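You operate a simulated robot arm through the tools that you are given. There is no shell and no other tool. Be economical: measure what you need, move in short steps, check, and stop when the job is done.

You run a simulated robot arm. Do the job below in one go: nothing can be reset, and whatever is moved stays where it is left.

## Task
Clamp the valve with the blue lever, work it open and shut, and put it in the green pan.
Fine: turn the lever only while the vice grips, vice open at the end.

It is judged by the outcome, as a careful person would: the job done as asked, and still so three seconds after it is handed in. It fails if anything else is knocked over, pushed out of place, dropped, spilled or broken.

## Robot
A 6-joint arm with a two-finger parallel gripper, fixed in place. Base frame: the origin is at the foot of the arm, x ahead of it, y to its left, z up; the work surface is at about z = 824. Lengths are in mm, angles in degrees, forces in N, time in s.
With the tool pointing down near the work surface it reaches from about 340 to 760 mm from the base axis. Its first joint turns from -66.0 to 66.0 degrees. Payload 2.45 kg.
The TCP is the grasp point between the finger pads, 24 mm short of the fingertips. In the tool frame z runs along the fingers and y along their closing line. The gripper opens to 68 mm. The fingers are 17 mm wide and 10 mm thick; the gripper's body (40 by 70 mm) begins 41 mm behind the TCP.
Orientation is told as [roll, pitch, yaw] about the base's x, y, z axes, in that order, counted from this pose: with the fingers straight down and closing along the base's y, the tool's x points along the base's -x, its y along +y and its z along -z.

## Interface
- The arm moves only by the tool drive_tool. Its argument "commands" is a list of rows, each an object (a shift or turn left out is 0, a gripper value left out holds the last) with "dp": the shift along the tool's x, y, z in units of 150 mm (1.0 is 150 mm), a list of three; "rot": the turn, a rotation vector about the tool's x, y, z in units of 90 degrees (1.0 is 90 degrees), a list of three. In form: [{"dp": [tx, ty, tz], "rot": [ax, ay, az]}, ...]. A call has 1 to 8 rows; each row is the pose to reach, as a shift and turn from the pose commanded when the call began, along the tool's axes at that moment. "fingers" is the finger opening in m, from 0 to 0.068, set as the call begins (left out, the last holds). A call with a number of a shift or a turn outside -1 to 1 is refused whole. A row lasts 0.2 s, in which the tool goes at most 50 mm and 8.6 degrees; a call with a longer step from one row to the next is refused whole, and so is a gripper value outside its range. Where a pose cannot be reached the arm comes as near as it can. A force on the tool above 40 N (or 10 N above the force at the start of the call, whichever is more), or a blocked arm, ends the call early, and 0.2 s more pass. Each finger travels about 108 mm/s and halts on what it meets, pressing with about 37 N; the grip force reading is that of the motor and also rises with nothing between the fingers. The clock runs only during rows and for 0.2 s after the last one: add rows that repeat a pose to give the fingers time. The reply holds the time, the measured pose of the TCP, the force on the tool along the base axes, the opening and the grip force, in the units named above and with some noise, and new pictures: "views" is both (left out), scene, wrist or none.
- Cameras (640 x 400 px; columns grow to the right, rows downward): "scene" is fixed at [143.9, 429.6, 1434.5]; the picture's right is [-0.73, -0.69, 0.00], its down [-0.54, 0.57, -0.62] and it looks along [0.43, -0.45, -0.78] (base axes); focal length 320 px, centre (320, 200). "wrist" rides on the gripper at [84, 11, -75] in the tool frame; the picture's right is [-0.13, 0.99, 0.00], its down [-0.60, -0.08, -0.79] and it looks along [-0.79, -0.10, 0.61] (tool axes); focal length 251 px, centre (320, 200). There is no depth. A picture from a camera that has moved, and an enlarged one, comes with that camera's place and axes in the base frame and with its lens. The place of the scene camera against the robot may be out by one fixed shift of up to 25 mm in any direction.
- close_up(camera, box): a new picture of the part [left, top, right, bottom] of that camera's present view, enlarged. The clock stands still meanwhile.
- finish_job(): hands the job in; it is judged then, once.

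Go step by step. Nothing tells you positions but the pictures and the camera data: compare them with the known pose of the tool, close in by small moves and look again before you grip or let go. The budget is 120 turns and 170 pictures, counting those below and the enlarged ones. Unless the task says otherwise, let go and move clear before handing in, and close with one line.

The tools are called after ">>>" as name(argument=value, ...) on one line, values as JSON. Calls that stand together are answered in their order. drive_tool: Moves the arm, as the interface text tells. Its arguments: {"type":"object","properties":{"commands":{"type":"array","items":{"type":"object","properties":{"dp":{"type":"array","items":{"type":"number"}},"rot":{"type":"array","items":{"type":"number"}}}}},"fingers":{"type":"number"},"views":{"type":"string","enum":["both","scene","wrist","none"]}},"required":["commands"]} The other tools are called the same way: close_up (camera, box) takes an enlarged picture of a part of a camera's view; finish_job () hands the job in.

At the start:

```text
clock: 0.0
tool_pos: [466.3, 91.6, 1109.6]
ee_rot: [0.0, 0.0, 0.1]
ft_force: [-0.4, 0.3, 0.7]
opening: 67.8
grasp_force: 0.0
```

scene: 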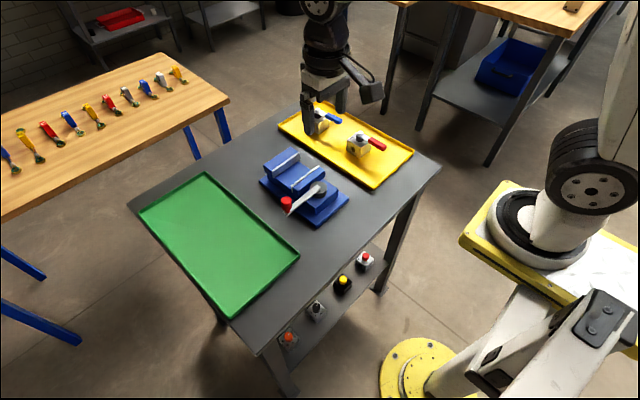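
wrist: 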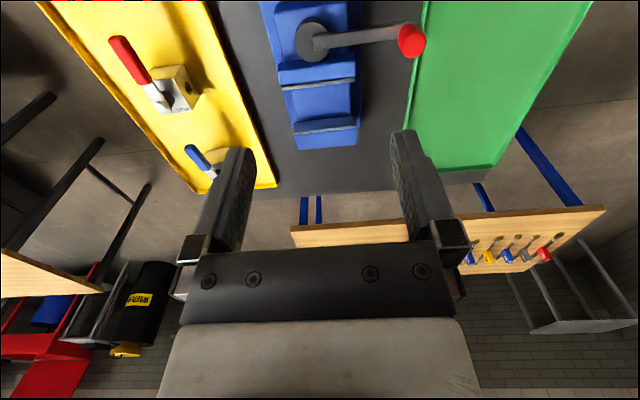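

I see a yellow tray with two valves (red and blue lever), a blue vice with a red-ended handle, and a green pan. I take close looks first.

>>> close_up(camera="scene", box=[230, 90, 430, 240])

>>> close_up(camera="wrist", box=[80, 0, 440, 200])

```text
2.67 times, centred on (330, 165) of scene
camera zoom: at [143.9, 429.6, 1434.5], right [-0.73, -0.69, 0.0], down [-0.54, 0.57, -0.62], along [0.43, -0.45, -0.78], focal length 855 px, centre (293, 293)
```

zoom: 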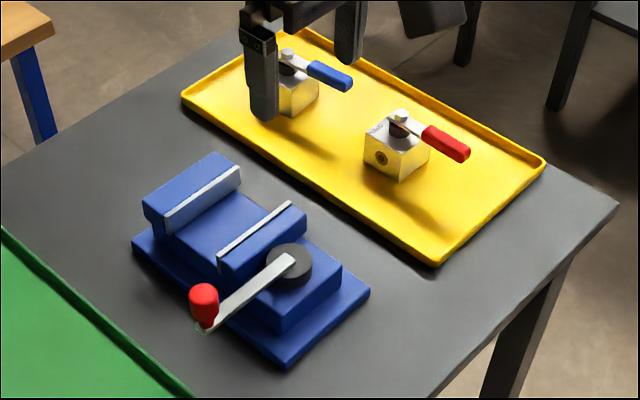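

```text
1.78 times, centred on (260, 100) of wrist
camera zoom: at [380.4, 102.0, 1184.9], right [0.13, 0.99, 0.0], down [0.6, -0.08, 0.79], along [0.79, -0.1, -0.61], focal length 447 px, centre (427, 378)
```

zoom: 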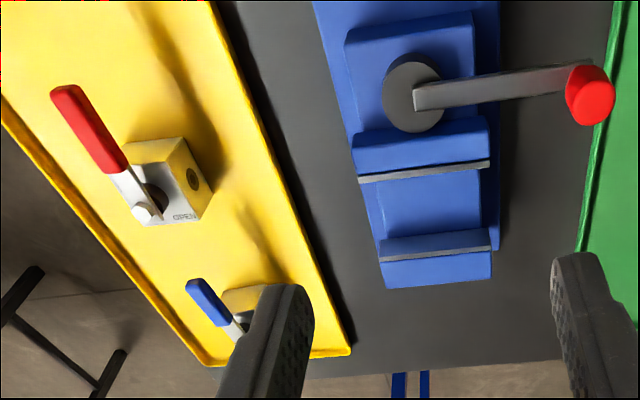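

>>> drive_tool(commands=[{"dp": [0, -0.25, 0.12]}, {"dp": [0, -0.5, 0.24]}, {"dp": [0, -0.75, 0.36]}, {"dp": [0, -1, 0.48]}], views="none")

>>> drive_tool(commands=[{"dp": [0, -0.2, 0.1]}, {"dp": [0, -0.4, 0.15]}, {"dp": [0, -0.4, 0.15]}])

>>> close_up(camera="wrist", box=[220, 80, 420, 240])

>>> close_up(camera="scene", box=[280, 90, 400, 170])

```text
clock: 1.0
tool_pos: [467.1, -57.8, 1037.9]
ee_rot: [0.0, 0.0, 0.0]
ft_force: [0.2, -0.2, -0.1]
opening: 68.0
grasp_force: 0.0
```

```text
clock: 1.8
tool_pos: [467.9, -118.9, 1014.3]
ee_rot: [0.1, 0.0, 0.0]
ft_force: [0.5, 0.1, -0.3]
opening: 68.1
grasp_force: 0.0
camera wrist: at [381.6, -108.9, 1089.3], right [0.13, 0.99, 0.0], down [0.6, -0.08, 0.79], along [0.79, -0.1, -0.61], focal length 251 px, centre (320, 200)
```

scene: 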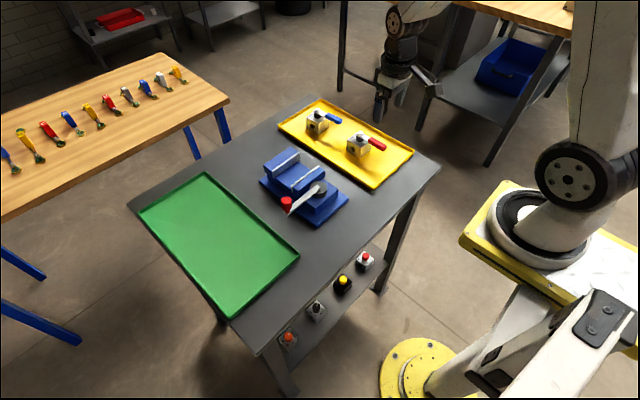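
wrist: 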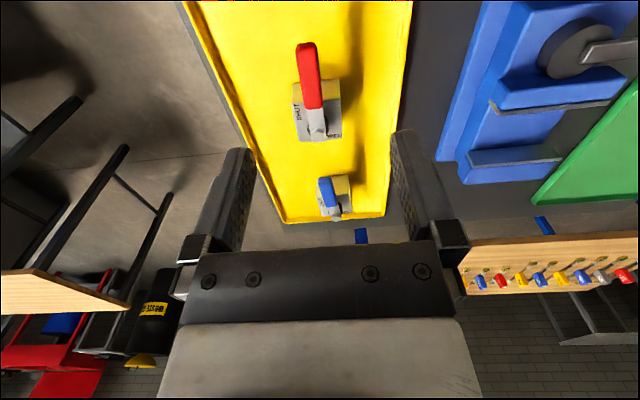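

```text
2.50 times, centred on (320, 160) of wrist
camera zoom: at [381.6, -108.9, 1089.3], right [0.13, 0.99, 0.0], down [0.6, -0.08, 0.79], along [0.79, -0.1, -0.61], focal length 629 px, centre (320, 300)
```

zoom: 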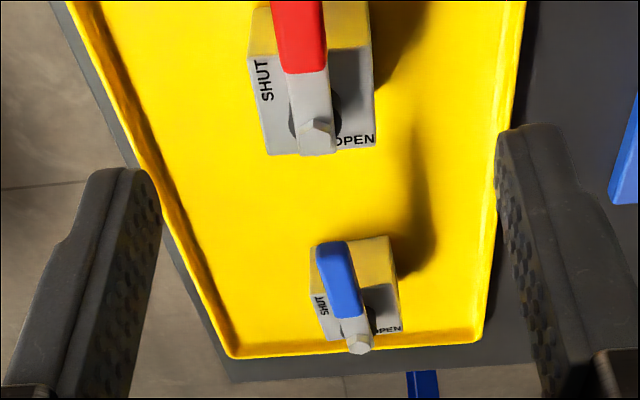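

```text
5.00 times, centred on (340, 130) of scene
camera zoom: at [143.9, 429.6, 1434.5], right [-0.73, -0.69, 0.0], down [-0.54, 0.57, -0.62], along [0.43, -0.45, -0.78], focal length 1603 px, centre (220, 550)
```

zoom: 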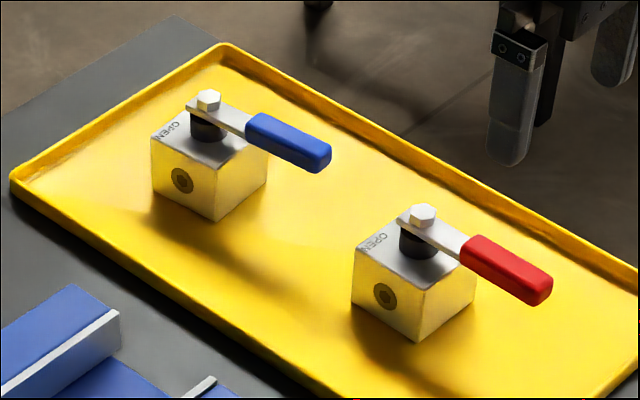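

>>> drive_tool(commands=[{"dp": [-0.24, -0.03, 0.18]}, {"dp": [-0.48, -0.06, 0.36]}, {"dp": [-0.48, -0.06, 0.36]}], views="none")

>>> close_up(camera="wrist", box=[240, 100, 400, 200])

>>> close_up(camera="scene", box=[250, 130, 360, 230])

```text
clock: 2.6
tool_pos: [536.7, -127.2, 961.9]
ee_rot: [-0.1, -0.1, 0.0]
ft_force: [0.1, -0.3, -0.1]
opening: 68.1
grasp_force: 0.1
```

```text
4.00 times, centred on (320, 150) of wrist
camera zoom: at [451.9, -116.4, 1035.9], right [0.13, 0.99, 0.0], down [0.6, -0.08, 0.79], along [0.79, -0.1, -0.61], focal length 1006 px, centre (320, 400)
```

zoom: 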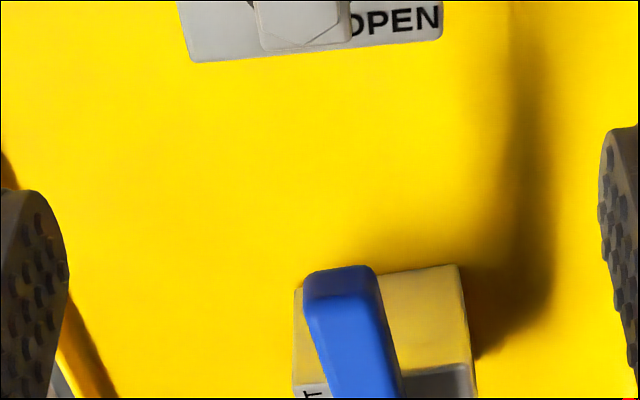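

```text
4.00 times, centred on (305, 180) of scene
camera zoom: at [143.9, 429.6, 1434.5], right [-0.73, -0.69, 0.0], down [-0.54, 0.57, -0.62], along [0.43, -0.45, -0.78], focal length 1282 px, centre (380, 280)
```

zoom: 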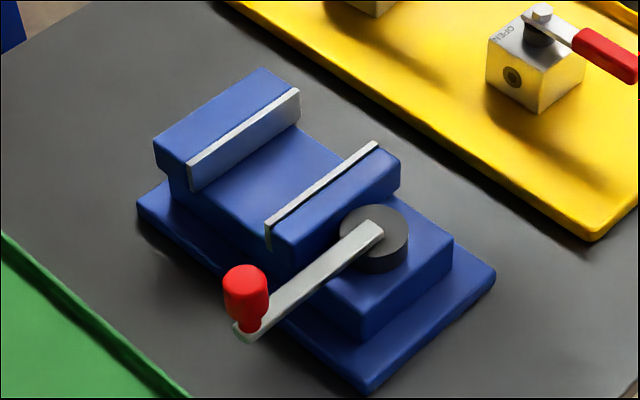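

>>> close_up(camera="wrist", box=[256, 150, 384, 230])

>>> close_up(camera="scene", box=[300, 100, 350, 140])

```text
5.00 times, centred on (320, 190) of wrist
camera zoom: at [451.9, -116.4, 1035.9], right [0.13, 0.99, 0.0], down [0.6, -0.08, 0.79], along [0.79, -0.1, -0.61], focal length 1257 px, centre (320, 250)
```

zoom: 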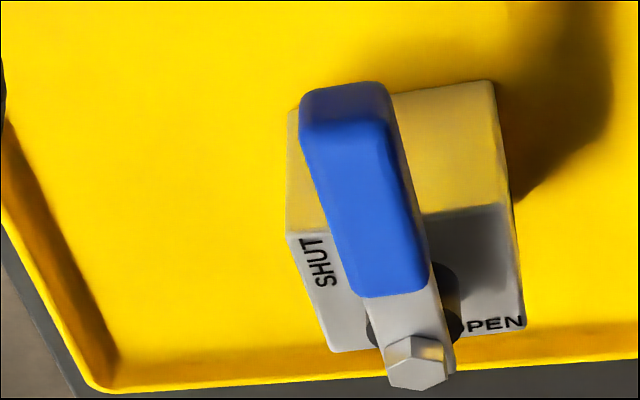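

```text
10.00 times, centred on (325, 120) of scene
camera zoom: at [143.9, 429.6, 1434.5], right [-0.73, -0.69, 0.0], down [-0.54, 0.57, -0.62], along [0.43, -0.45, -0.78], focal length 3205 px, centre (270, 1000)
```

zoom: 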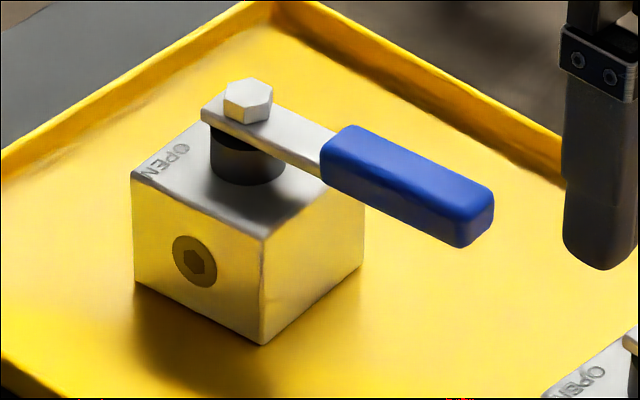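

>>> drive_tool(commands=[{"dp": [0.12, 0.2, -0.2]}, {"dp": [0.24, 0.45, -0.3]}, {"dp": [0.36, 0.7, -0.3]}, {"dp": [0.5, 0.95, -0.3]}], views="none")

>>> drive_tool(commands=[{"dp": [0.1, 0.2, 0]}, {"dp": [0.2, 0.43, 0]}, {"dp": [0.2, 0.43, 0]}], views="wrist")

```text
clock: 3.6
tool_pos: [464.1, 14.0, 1008.0]
ee_rot: [0.0, 0.0, 0.0]
ft_force: [0.2, -0.5, 0.7]
opening: 68.1
grasp_force: 0.0
```

```text
clock: 4.4
tool_pos: [434.4, 79.3, 1005.3]
ee_rot: [-0.1, 0.0, -0.1]
ft_force: [-0.5, -0.3, -0.3]
opening: 68.1
grasp_force: 0.0
camera wrist: at [349.2, 89.8, 1080.4], right [0.13, 0.99, 0.0], down [0.6, -0.08, 0.79], along [0.79, -0.1, -0.61], focal length 251 px, centre (320, 200)
```

wrist: 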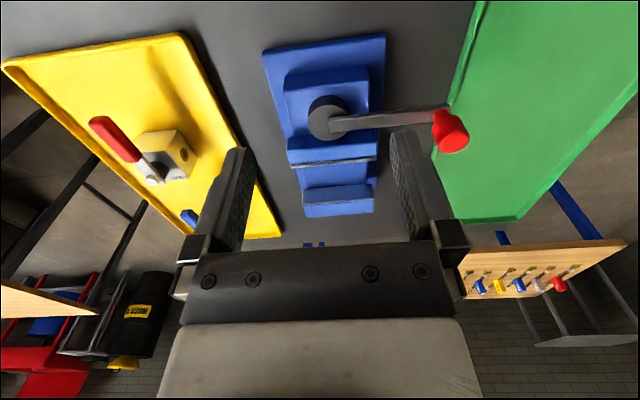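

>>> close_up(camera="wrist", box=[240, 20, 480, 220])

>>> close_up(camera="wrist", box=[270, 140, 400, 225])

```text
2.00 times, centred on (360, 120) of wrist
camera zoom: at [349.2, 89.8, 1080.4], right [0.13, 0.99, 0.0], down [0.6, -0.08, 0.79], along [0.79, -0.1, -0.61], focal length 503 px, centre (240, 360)
```

zoom: 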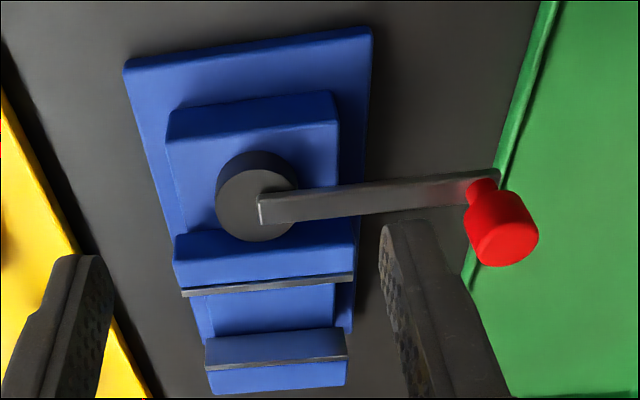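

```text
4.71 times, centred on (335, 182) of wrist
camera zoom: at [349.2, 89.8, 1080.4], right [0.13, 0.99, 0.0], down [0.6, -0.08, 0.79], along [0.79, -0.1, -0.61], focal length 1183 px, centre (249, 282)
```

zoom: 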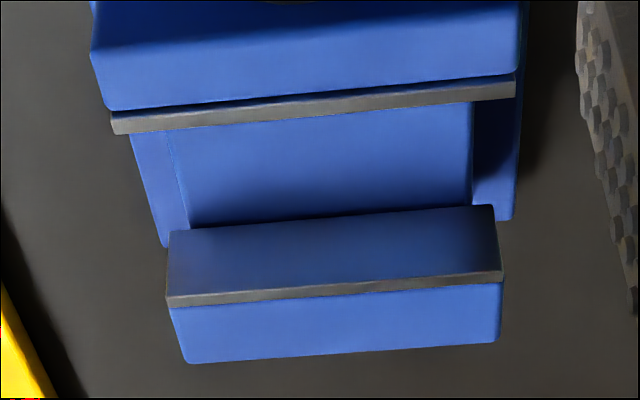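

The blue valve sits near (688, -125), about 47 mm square, lever shut toward -x; the vice gap runs x≈542–605 at y≈80, crank knob near (479, 170). I want the valve turned 180° in the vice so the lever swings clear of the crank, so I test how far the wrist turns.

>>> drive_tool(commands=[{"dp": [0, 0, -0.1], "rot": [0, 0, 0.09]}, {"dp": [0, 0, -0.1], "rot": [0, 0, 0.18]}, {"dp": [0, 0, -0.1], "rot": [0, 0, 0.27]}, {"dp": [0, 0, -0.1], "rot": [0, 0, 0.36]}, {"dp": [0, 0, -0.1], "rot": [0, 0, 0.45]}, {"dp": [0, 0, -0.1], "rot": [0, 0, 0.54]}, {"dp": [0, 0, -0.1], "rot": [0, 0, 0.63]}, {"dp": [0, 0, -0.1], "rot": [0, 0, 0.72]}], views="none")

>>> drive_tool(commands=[{"rot": [0, 0, 0.09]}, {"rot": [0, 0, 0.18]}, {"rot": [0, 0, 0.27]}, {"rot": [0, 0, 0.36]}, {"rot": [0, 0, 0.45]}, {"rot": [0, 0, 0.54]}, {"rot": [0, 0, 0.63]}, {"rot": [0, 0, 0.72]}], views="none")

>>> drive_tool(commands=[{"rot": [0, 0, 0.09]}, {"rot": [0, 0, 0.18]}, {"rot": [0, 0, 0.27]}, {"rot": [0, 0, 0.36]}, {"rot": [0, 0, 0.45]}, {"rot": [0, 0, 0.5]}, {"rot": [0, 0, 0.5]}], views="none")

```text
clock: 6.2
tool_pos: [432.6, 79.3, 1022.5]
ee_rot: [-0.1, 0.0, -65.0]
ft_force: [-0.2, -0.6, 0.2]
opening: 68.0
grasp_force: 0.1
```

```text
clock: 8.0
tool_pos: [433.3, 79.3, 1020.7]
ee_rot: [0.0, 0.0, -129.7]
ft_force: [-0.9, 0.6, 0.5]
opening: 68.1
grasp_force: 0.1
```

```text
clock: 9.6
tool_pos: [434.2, 31.2, 1008.0]
ee_rot: [-3.0, 0.4, -173.2]
ft_force: [0.1, 0.2, -0.5]
opening: 68.2
grasp_force: 0.0
out of reach, approached as far as the arm can: row 4, 5, 6, 7
```

>>> drive_tool(commands=[{"dp": [0.2, 0.2, 0]}, {"dp": [0.4, 0.4, 0]}, {"dp": [0.6, 0.6, 0]}, {"dp": [0.8, 0.8, 0]}, {"dp": [0.8, 0.8, 0]}], views="none")

```text
clock: 10.8
tool_pos: [565.9, -72.3, 1002.4]
ee_rot: [-2.9, 0.4, -173.1]
ft_force: [-0.8, 0.8, -0.8]
opening: 68.3
grasp_force: 0.1
```

>>> drive_tool(commands=[{"dp": [0.2, 0.12, 0], "rot": [-0.0322, -0.0044, 0.0156]}, {"dp": [0.4, 0.24, 0], "rot": [-0.0322, -0.0044, 0.0156]}, {"dp": [0.6, 0.36, 0], "rot": [-0.0322, -0.0044, 0.0156]}, {"dp": [0.765, 0.449, 0], "rot": [-0.0322, -0.0044, 0.0156]}, {"dp": [0.765, 0.449, 0], "rot": [-0.0322, -0.0044, 0.0156]}])

```text
clock: 12.0
tool_pos: [687.4, -125.3, 1000.1]
ee_rot: [-0.1, -0.1, -174.5]
ft_force: [-0.3, -0.5, 0.3]
opening: 68.0
grasp_force: 0.1
camera wrist: at [772.0, -129.4, 1074.4], right [-0.03, -1.0, 0.0], down [-0.61, 0.02, 0.79], along [-0.79, 0.03, -0.61], focal length 251 px, centre (320, 200)
```

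scene: 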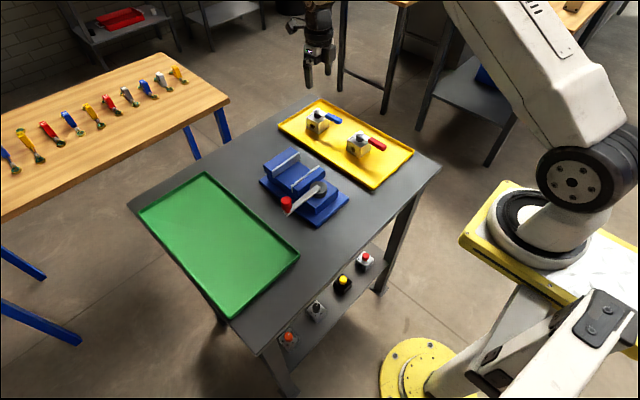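
wrist: 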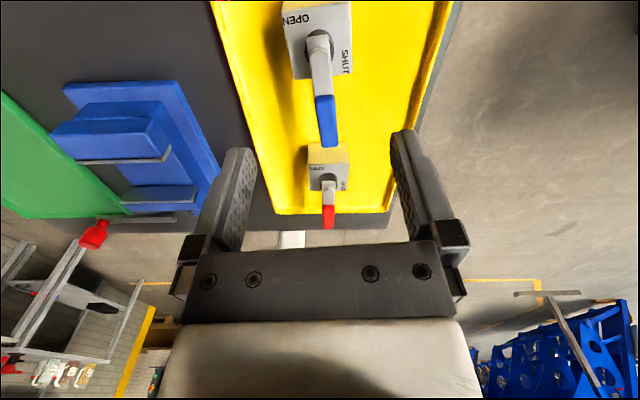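

>>> close_up(camera="wrist", box=[240, 0, 400, 160])

```text
2.50 times, centred on (320, 80) of wrist
camera zoom: at [772.0, -129.4, 1074.4], right [-0.03, -1.0, 0.0], down [-0.61, 0.02, 0.79], along [-0.79, 0.03, -0.61], focal length 629 px, centre (320, 500)
```

zoom: 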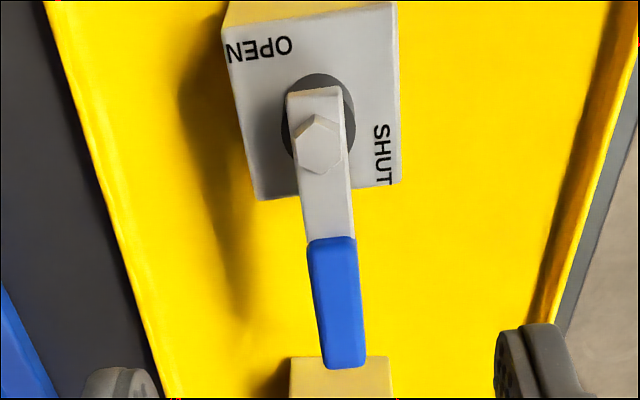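

>>> drive_tool(commands=[{"dp": [0.03, 0.004, 0.25]}, {"dp": [0.03, 0.004, 0.5]}, {"dp": [0.03, 0.004, 0.7]}, {"dp": [0.03, 0.004, 0.7]}])

>>> close_up(camera="scene", box=[280, 80, 360, 150])

```text
clock: 13.0
tool_pos: [693.2, -125.9, 896.9]
ee_rot: [-0.1, 0.0, -174.5]
ft_force: [1.2, 0.1, 1.0]
opening: 68.0
grasp_force: 0.1
camera wrist: at [777.9, -129.1, 970.2], right [-0.03, -1.0, 0.0], down [-0.61, 0.02, 0.79], along [-0.79, 0.03, -0.61], focal length 251 px, centre (320, 200)
```

scene: 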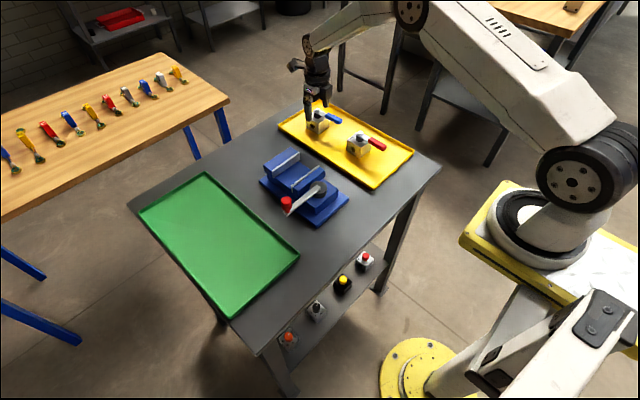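
wrist: 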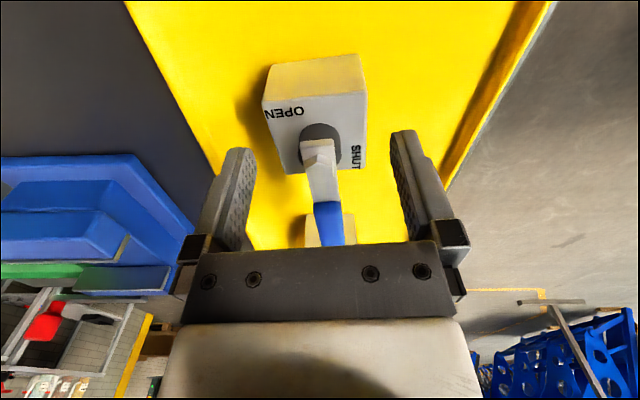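

```text
5.71 times, centred on (320, 115) of scene
camera zoom: at [143.9, 429.6, 1434.5], right [-0.73, -0.69, 0.0], down [-0.54, 0.57, -0.62], along [0.43, -0.45, -0.78], focal length 1832 px, centre (320, 686)
```

zoom: 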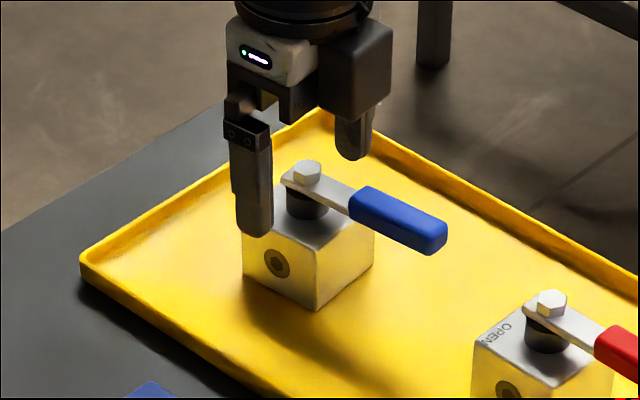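

>>> drive_tool(commands=[{"dp": [0, 0, 0.1]}, {"dp": [0, 0, 0.2]}, {"dp": [0, 0, 0.265]}, {"dp": [0, 0, 0.265]}], views="none")

>>> drive_tool(commands=[{}, {}, {}, {}], fingers=0.03)

```text
clock: 14.0
tool_pos: [695.7, -124.3, 854.7]
ee_rot: [-0.1, 0.0, -174.6]
ft_force: [-0.4, -0.2, -1.1]
opening: 67.9
grasp_force: 0.0
```

```text
clock: 15.0
tool_pos: [694.4, -123.9, 855.7]
ee_rot: [0.0, 0.0, -174.6]
ft_force: [0.8, -1.4, -0.1]
opening: 49.8
grasp_force: 37.1
camera wrist: at [777.9, -128.2, 929.2], right [-0.03, -1.0, 0.0], down [-0.61, 0.02, 0.79], along [-0.79, 0.03, -0.61], focal length 251 px, centre (320, 200)
```

scene: 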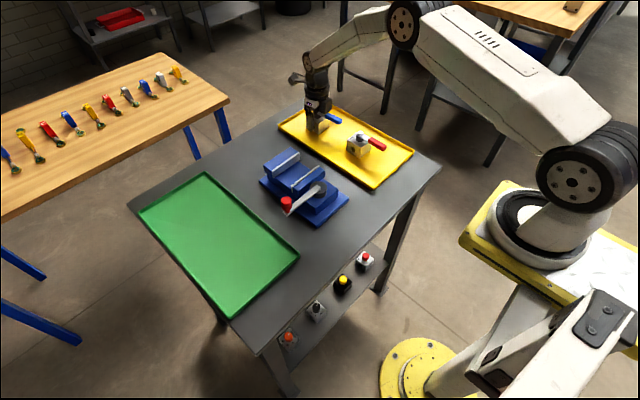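
wrist: 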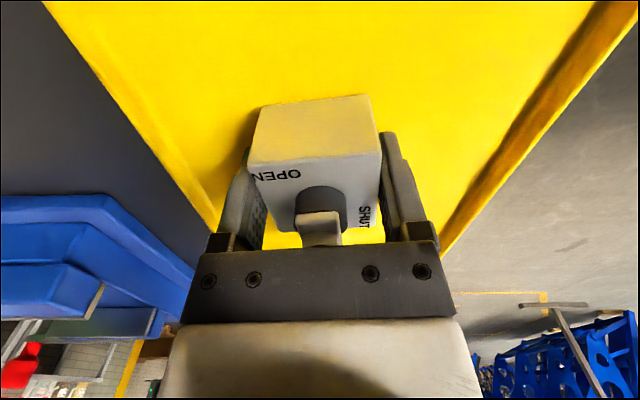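

>>> drive_tool(commands=[{"dp": [0, 0, -0.15]}, {"dp": [0, 0, -0.4]}, {"dp": [0, 0, -0.7]}, {"dp": [0, 0, -0.98]}, {"dp": [0, 0, -0.98]}], views="scene")

>>> drive_tool(commands=[{"rot": [0, 0, -0.09]}, {"rot": [0, 0, -0.18]}, {"rot": [0, 0, -0.27]}, {"rot": [0, 0, -0.36]}, {"rot": [0, 0, -0.45]}, {"rot": [0, 0, -0.54]}, {"rot": [0, 0, -0.63]}, {"rot": [0, 0, -0.72]}], views="none")

>>> drive_tool(commands=[{"rot": [0, 0, -0.09]}, {"rot": [0, 0, -0.18]}, {"rot": [0, 0, -0.27]}, {"rot": [0, 0, -0.36]}, {"rot": [0, 0, -0.45]}, {"rot": [0, 0, -0.54]}, {"rot": [0, 0, -0.63]}, {"rot": [0, 0, -0.72]}], views="none")

>>> drive_tool(commands=[{"rot": [0, 0, -0.09]}, {"rot": [0, 0, -0.18]}, {"rot": [0, 0, -0.27]}, {"rot": [0, 0, -0.36]}, {"rot": [0, 0, -0.45]}, {"rot": [0, 0, -0.499]}, {"rot": [0, 0, -0.499]}], views="scene")

```text
clock: 16.2
tool_pos: [695.5, -125.9, 1003.4]
ee_rot: [-0.1, 0.0, -174.6]
ft_force: [-0.1, 0.4, -4.6]
opening: 50.0
grasp_force: 37.1
```

scene: 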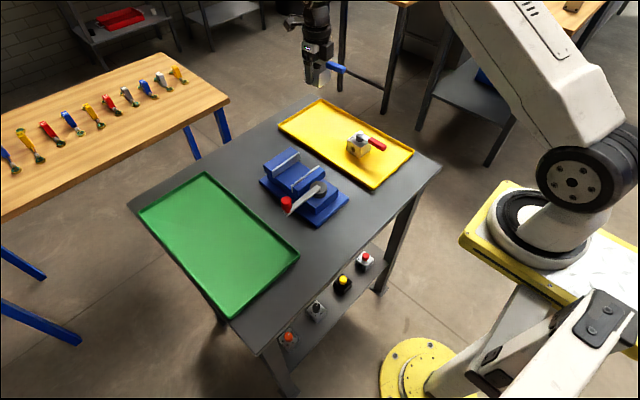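

```text
clock: 18.0
tool_pos: [693.1, -125.3, 1003.0]
ee_rot: [-0.1, 0.1, -109.6]
ft_force: [1.0, -0.3, -4.9]
opening: 49.6
grasp_force: 37.1
```

```text
clock: 19.8
tool_pos: [695.0, -125.6, 1002.2]
ee_rot: [0.0, 0.1, -44.8]
ft_force: [0.9, 0.2, -4.9]
opening: 49.7
grasp_force: 36.3
```

```text
clock: 21.4
tool_pos: [694.0, -126.1, 1001.2]
ee_rot: [0.1, 0.1, 0.1]
ft_force: [-0.4, -0.8, -4.4]
opening: 49.7
grasp_force: 37.1
```

scene: 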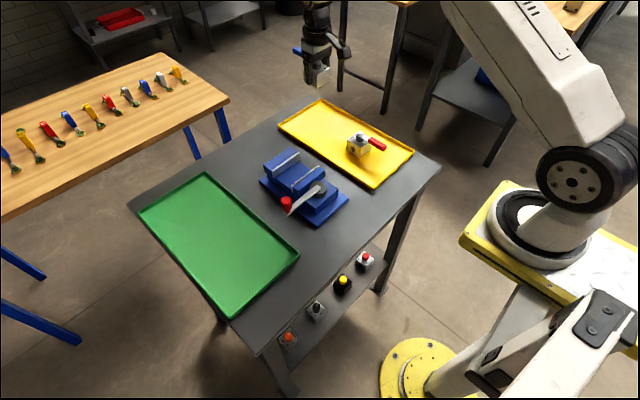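

>>> drive_tool(commands=[{"dp": [0.1, 0.2, 0]}, {"dp": [0.22, 0.45, 0]}, {"dp": [0.35, 0.72, 0]}, {"dp": [0.48, 0.95, 0]}], views="none")

>>> drive_tool(commands=[{"dp": [0.15, 0.2, 0]}, {"dp": [0.307, 0.424, 0]}, {"dp": [0.307, 0.424, 0]}])

>>> close_up(camera="wrist", box=[200, 40, 440, 260])

>>> close_up(camera="scene", box=[240, 90, 370, 240])

```text
clock: 22.4
tool_pos: [623.2, 16.0, 1001.2]
ee_rot: [0.1, 0.2, -0.1]
ft_force: [-0.1, 0.4, -5.6]
opening: 49.8
grasp_force: 36.8
```

```text
clock: 23.2
tool_pos: [577.3, 82.9, 1005.1]
ee_rot: [0.1, 0.0, 0.0]
ft_force: [0.1, 0.0, -5.6]
opening: 49.8
grasp_force: 36.8
camera wrist: at [491.6, 94.2, 1078.9], right [0.13, 0.99, 0.0], down [0.6, -0.08, 0.79], along [0.79, -0.1, -0.61], focal length 251 px, centre (320, 200)
```

scene: 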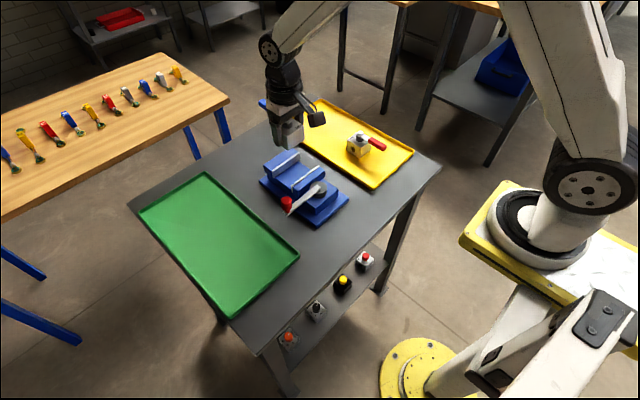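
wrist: 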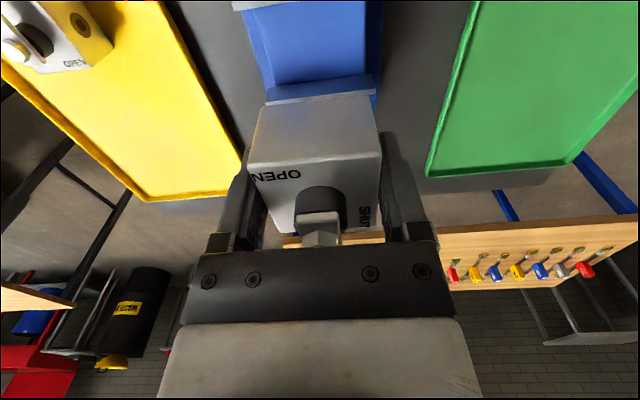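

```text
1.82 times, centred on (320, 150) of wrist
camera zoom: at [491.6, 94.2, 1078.9], right [0.13, 0.99, 0.0], down [0.6, -0.08, 0.79], along [0.79, -0.1, -0.61], focal length 457 px, centre (320, 291)
```

zoom: 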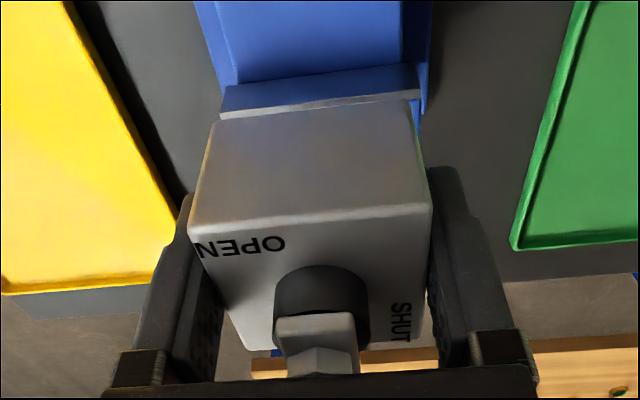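

```text
2.67 times, centred on (305, 165) of scene
camera zoom: at [144.0, 429.7, 1434.4], right [-0.73, -0.69, 0.0], down [-0.54, 0.57, -0.62], along [0.43, -0.45, -0.78], focal length 855 px, centre (360, 293)
```

zoom: 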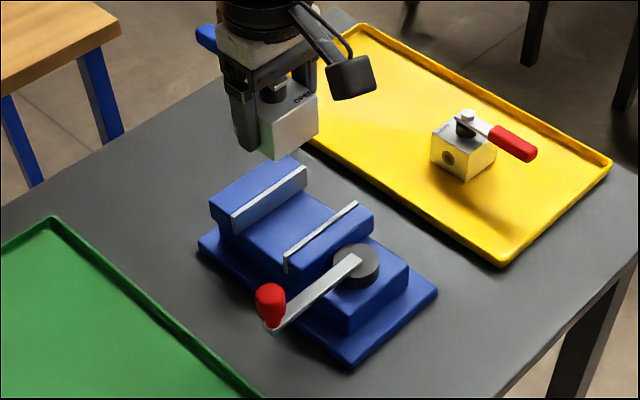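

>>> drive_tool(commands=[{"dp": [0.013, -0.013, 0.2]}, {"dp": [0.013, -0.013, 0.4]}, {"dp": [0.013, -0.013, 0.55]}, {"dp": [0.013, -0.013, 0.68]}, {"dp": [0.013, -0.013, 0.68]}])

>>> close_up(camera="scene", box=[240, 90, 370, 240])

>>> close_up(camera="wrist", box=[200, 40, 440, 260])

```text
clock: 24.2
tool_pos: [580.1, 80.3, 914.3]
ee_rot: [0.2, -1.1, 0.0]
ft_force: [-1.1, -1.1, 7.5]
opening: 50.0
grasp_force: 11.8
stopped in row 4: the force on the tool passed its limit (the readings are from after the stop); the commanded pose is now the measured one
camera wrist: at [493.6, 89.7, 987.6], right [0.13, 0.99, 0.01], down [0.59, -0.08, 0.8], along [0.8, -0.1, -0.59], focal length 251 px, centre (320, 200)
```

scene: 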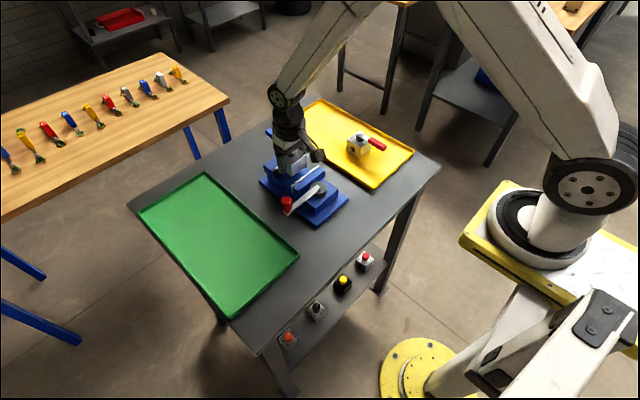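
wrist: 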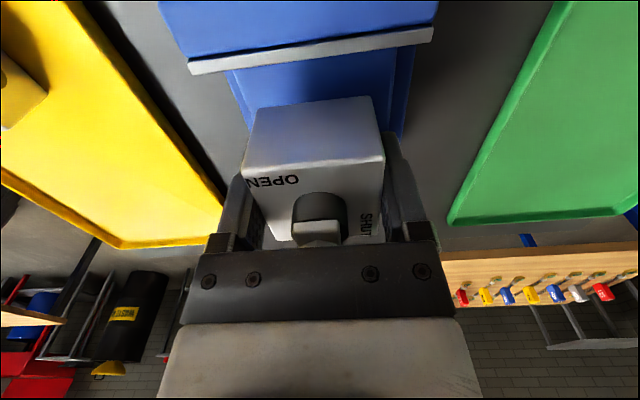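

```text
2.67 times, centred on (305, 165) of scene
camera zoom: at [143.8, 429.6, 1434.5], right [-0.73, -0.69, 0.0], down [-0.54, 0.57, -0.62], along [0.43, -0.45, -0.78], focal length 855 px, centre (360, 293)
```

zoom: 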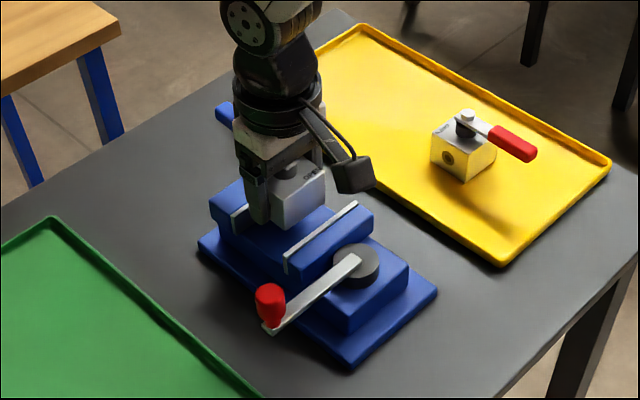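

```text
1.82 times, centred on (320, 150) of wrist
camera zoom: at [493.6, 89.7, 987.6], right [0.13, 0.99, 0.01], down [0.59, -0.08, 0.8], along [0.8, -0.1, -0.59], focal length 457 px, centre (320, 291)
```

zoom: 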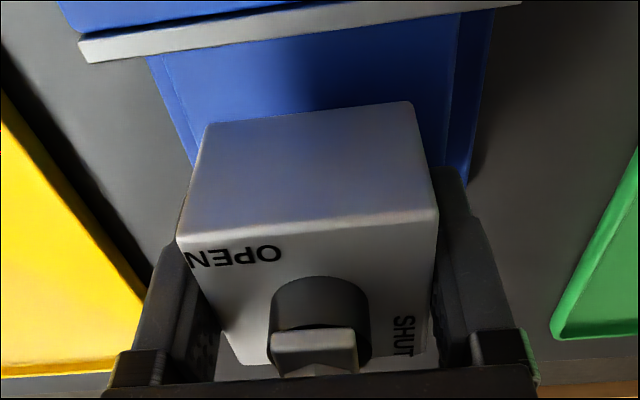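

Contact came early: the valve's far edge met the top of the fixed jaw (TCP ~9 mm too far in x). I lift a little, level the tool and shift back toward the gap centre.

>>> drive_tool(commands=[{"dp": [0, 0, -0.07], "rot": [0, 0.0122, 0]}, {"dp": [0, 0, -0.1], "rot": [0, 0.0122, 0]}, {"dp": [0.06, 0, -0.1], "rot": [0, 0.0122, 0]}, {"dp": [0.06, 0, -0.1], "rot": [0, 0.0122, 0]}], views="wrist")

>>> close_up(camera="wrist", box=[200, 20, 440, 260])

>>> close_up(camera="scene", box=[250, 120, 350, 220])

```text
clock: 25.2
tool_pos: [569.0, 79.1, 929.4]
ee_rot: [0.3, 0.2, -0.1]
ft_force: [0.1, 0.4, -4.5]
opening: 49.8
grasp_force: 37.4
camera wrist: at [484.6, 89.6, 1003.6], right [0.13, 0.99, 0.0], down [0.61, -0.08, 0.79], along [0.78, -0.1, -0.61], focal length 251 px, centre (320, 200)
```

wrist: 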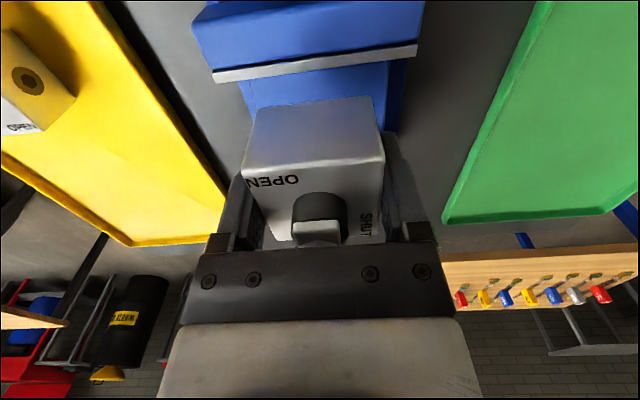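

```text
1.67 times, centred on (320, 140) of wrist
camera zoom: at [484.6, 89.6, 1003.6], right [0.13, 0.99, 0.0], down [0.61, -0.08, 0.79], along [0.78, -0.1, -0.61], focal length 419 px, centre (320, 300)
```

zoom: 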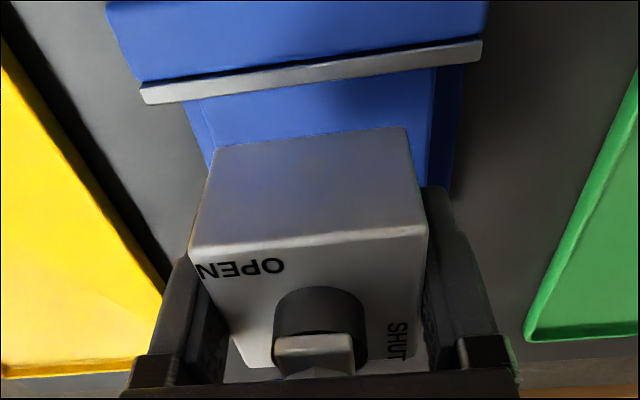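

```text
4.00 times, centred on (300, 170) of scene
camera zoom: at [144.0, 429.6, 1434.4], right [-0.73, -0.69, 0.0], down [-0.54, 0.57, -0.62], along [0.43, -0.45, -0.78], focal length 1282 px, centre (400, 320)
```

zoom: 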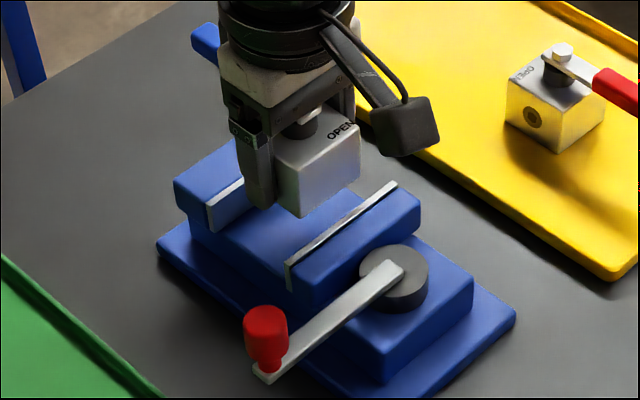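

>>> drive_tool(commands=[{"dp": [0, 0, 0.08]}, {"dp": [0, 0, 0.15]}, {"dp": [0, 0, 0.2]}, {"dp": [0, 0, 0.22]}, {"dp": [0, 0, 0.235]}, {"dp": [0, 0, 0.25]}, {"dp": [0, 0, 0.26]}, {"dp": [0, 0, 0.27]}])

>>> close_up(camera="scene", box=[250, 120, 350, 220])

```text
clock: 27.0
tool_pos: [570.9, 79.5, 890.0]
ee_rot: [0.2, 0.1, 0.0]
ft_force: [-7.5, 3.8, 18.7]
opening: 49.8
grasp_force: 36.9
camera wrist: at [485.6, 90.2, 964.5], right [0.13, 0.99, 0.0], down [0.61, -0.08, 0.79], along [0.78, -0.1, -0.61], focal length 251 px, centre (320, 200)
```

scene: 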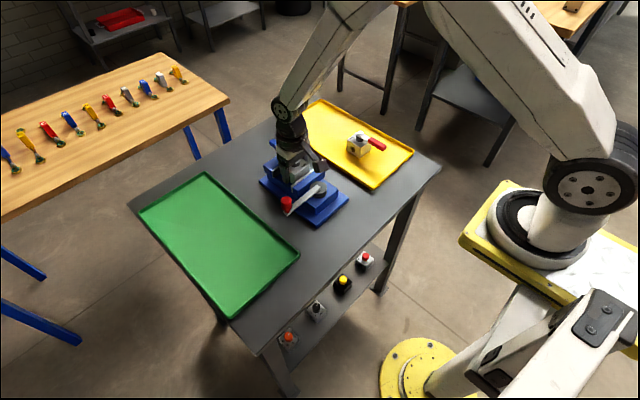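
wrist: 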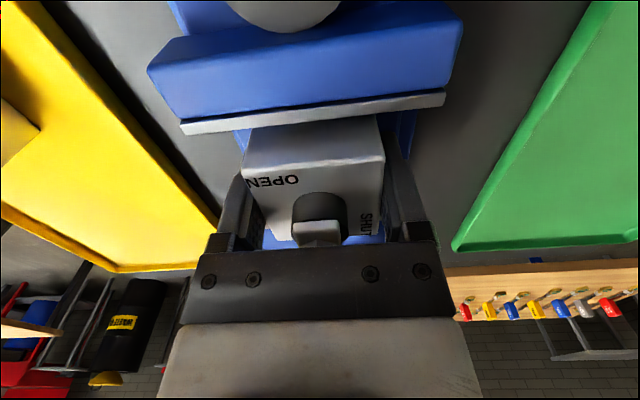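

```text
4.00 times, centred on (300, 170) of scene
camera zoom: at [143.4, 429.7, 1434.5], right [-0.73, -0.69, 0.0], down [-0.54, 0.57, -0.62], along [0.43, -0.45, -0.78], focal length 1282 px, centre (400, 320)
```

zoom: 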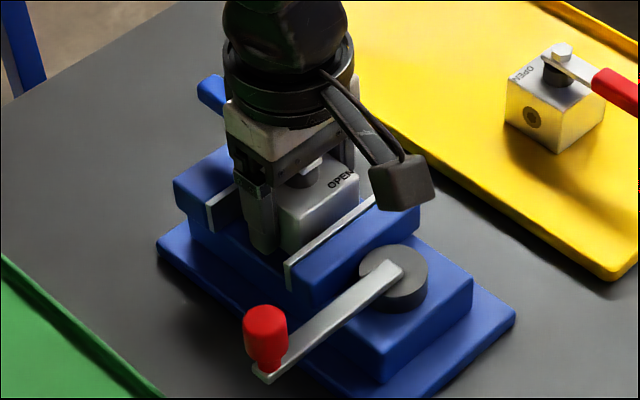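

>>> drive_tool(commands=[{"dp": [0, 0, -0.015]}, {"dp": [-0.02, 0, -0.015]}, {"dp": [-0.04, 0, -0.015]}, {"dp": [-0.04, 0, -0.004]}, {"dp": [-0.04, 0, -0.004]}], views="none")

>>> drive_tool(commands=[{}, {}, {}], fingers=0.068)

>>> close_up(camera="wrist", box=[200, 40, 440, 260])

```text
clock: 28.2
tool_pos: [576.7, 80.0, 889.1]
ee_rot: [0.2, 0.1, -0.1]
ft_force: [-10.1, -4.9, 22.6]
opening: 49.7
grasp_force: 36.7
```

```text
clock: 29.0
tool_pos: [575.8, 82.7, 889.6]
ee_rot: [0.2, -0.1, 0.0]
ft_force: [-6.8, 18.7, 22.0]
opening: 52.8
grasp_force: 0.1
camera wrist: at [491.3, 91.6, 963.7], right [0.13, 0.99, 0.0], down [0.6, -0.08, 0.79], along [0.79, -0.1, -0.61], focal length 251 px, centre (320, 200)
```

scene: 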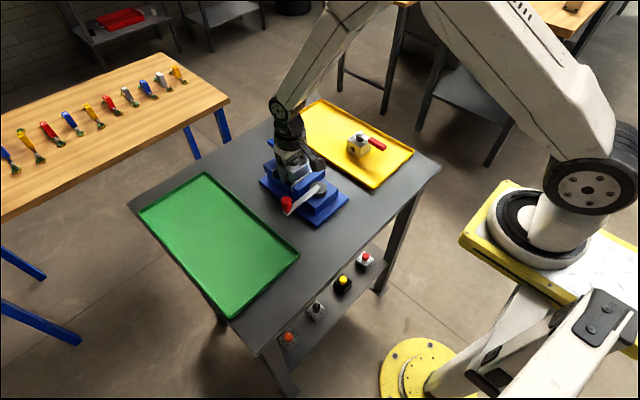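
wrist: 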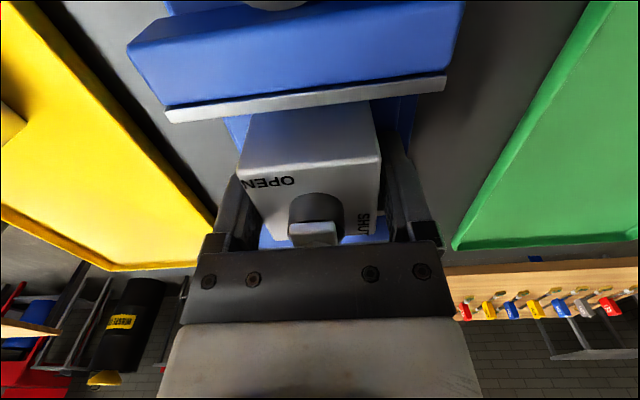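

```text
1.82 times, centred on (320, 150) of wrist
camera zoom: at [491.3, 91.6, 963.7], right [0.13, 0.99, 0.0], down [0.6, -0.08, 0.79], along [0.79, -0.1, -0.61], focal length 457 px, centre (320, 291)
```

zoom: 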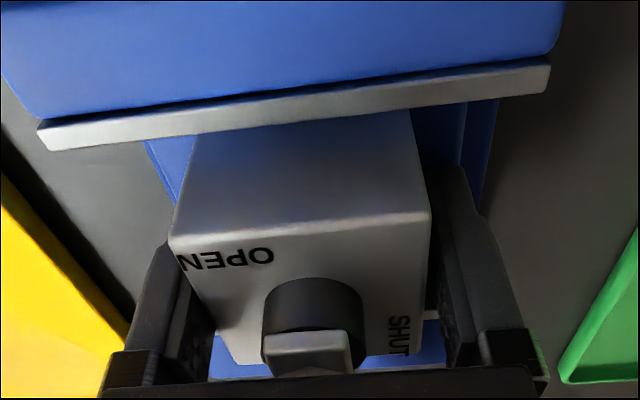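

>>> drive_tool(commands=[{"dp": [0, 0, -0.008]}, {"dp": [0, 0, -0.015]}, {"dp": [0, 0, -0.02]}, {"dp": [0, 0, -0.02]}], fingers=0.068, views="none")

>>> close_up(camera="wrist", box=[200, 40, 440, 260])

>>> close_up(camera="scene", box=[260, 140, 340, 200])

```text
clock: 30.0
tool_pos: [576.1, 80.5, 890.4]
ee_rot: [0.2, 0.3, -0.1]
ft_force: [-0.4, -0.3, 0.9]
opening: 67.8
grasp_force: 0.1
```

```text
1.82 times, centred on (320, 150) of wrist
camera zoom: at [491.8, 90.1, 965.6], right [0.13, 0.99, 0.0], down [0.61, -0.08, 0.79], along [0.78, -0.1, -0.61], focal length 457 px, centre (320, 291)
```

zoom: 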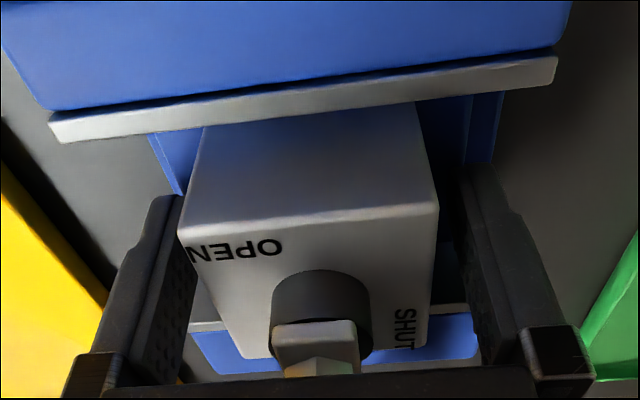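

```text
6.67 times, centred on (300, 170) of scene
camera zoom: at [143.9, 429.6, 1434.5], right [-0.73, -0.69, 0.0], down [-0.54, 0.57, -0.62], along [0.43, -0.45, -0.78], focal length 2137 px, centre (453, 400)
```

zoom: 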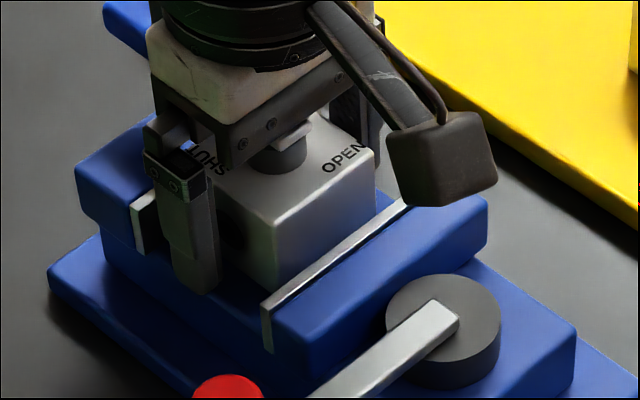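

>>> drive_tool(commands=[{"dp": [0, 0, -0.1]}, {"dp": [0, 0, -0.3]}, {"dp": [0, 0, -0.55]}, {"dp": [0, 0, -0.75]}, {"dp": [0, 0, -0.75]}], views="scene")

>>> close_up(camera="scene", box=[240, 120, 360, 230])

```text
clock: 31.2
tool_pos: [574.5, 80.4, 1004.0]
ee_rot: [0.2, 0.2, 0.0]
ft_force: [-0.5, -1.1, 0.0]
opening: 68.2
grasp_force: 0.1
```

scene: 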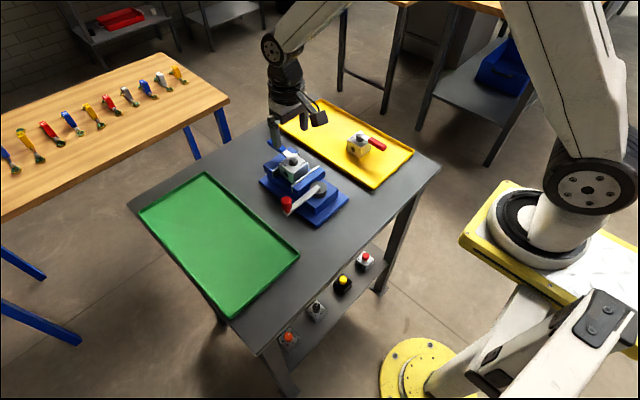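

```text
3.64 times, centred on (300, 175) of scene
camera zoom: at [143.9, 429.6, 1434.5], right [-0.73, -0.69, 0.0], down [-0.54, 0.57, -0.62], along [0.43, -0.45, -0.78], focal length 1166 px, centre (393, 291)
```

zoom: 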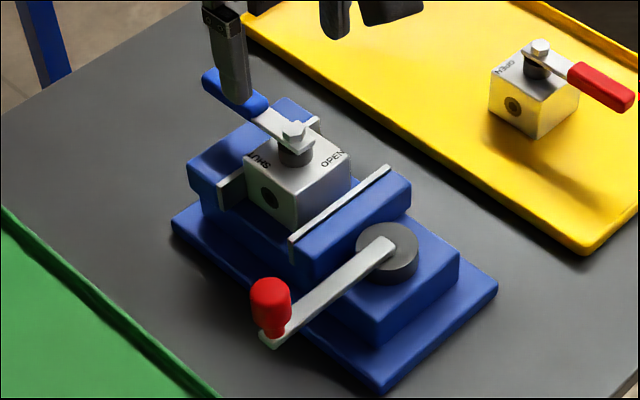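

>>> drive_tool(commands=[{"dp": [0.08, 0.08, 0], "rot": [0, 0, 0.09]}, {"dp": [0.16, 0.15, 0], "rot": [0, 0, 0.18]}, {"dp": [0.24, 0.22, 0], "rot": [0, 0, 0.27]}, {"dp": [0.32, 0.3, 0], "rot": [0, 0, 0.36]}, {"dp": [0.4, 0.37, 0], "rot": [0, 0, 0.45]}, {"dp": [0.48, 0.45, 0], "rot": [0, 0, 0.54]}, {"dp": [0.56, 0.52, 0], "rot": [0, 0, 0.63]}, {"dp": [0.637, 0.597, 0], "rot": [0, 0, 0.72]}], views="none")

>>> drive_tool(commands=[{"rot": [0, 0, 0.09]}, {"rot": [0, 0, 0.18]}, {"rot": [0, 0, 0.28]}, {"rot": [0, 0, 0.28]}], views="both")

>>> close_up(camera="wrist", box=[200, 20, 440, 220])

```text
clock: 33.0
tool_pos: [480.2, 169.1, 1003.4]
ee_rot: [0.0, 0.3, -64.9]
ft_force: [0.0, 0.5, 0.0]
opening: 67.8
grasp_force: 0.1
```

```text
refused: row 3 steps farther than a row can; nothing moved
```

```text
2.00 times, centred on (320, 120) of wrist
camera zoom: at [453.2, 249.3, 1078.5], right [0.95, 0.3, 0.0], down [0.19, -0.58, 0.79], along [0.24, -0.75, -0.61], focal length 503 px, centre (320, 360)
```

zoom: 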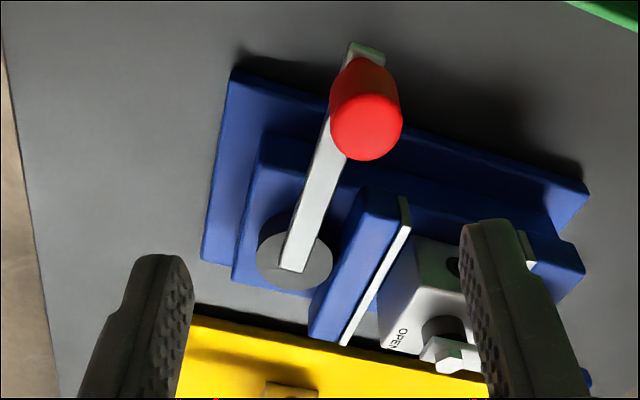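

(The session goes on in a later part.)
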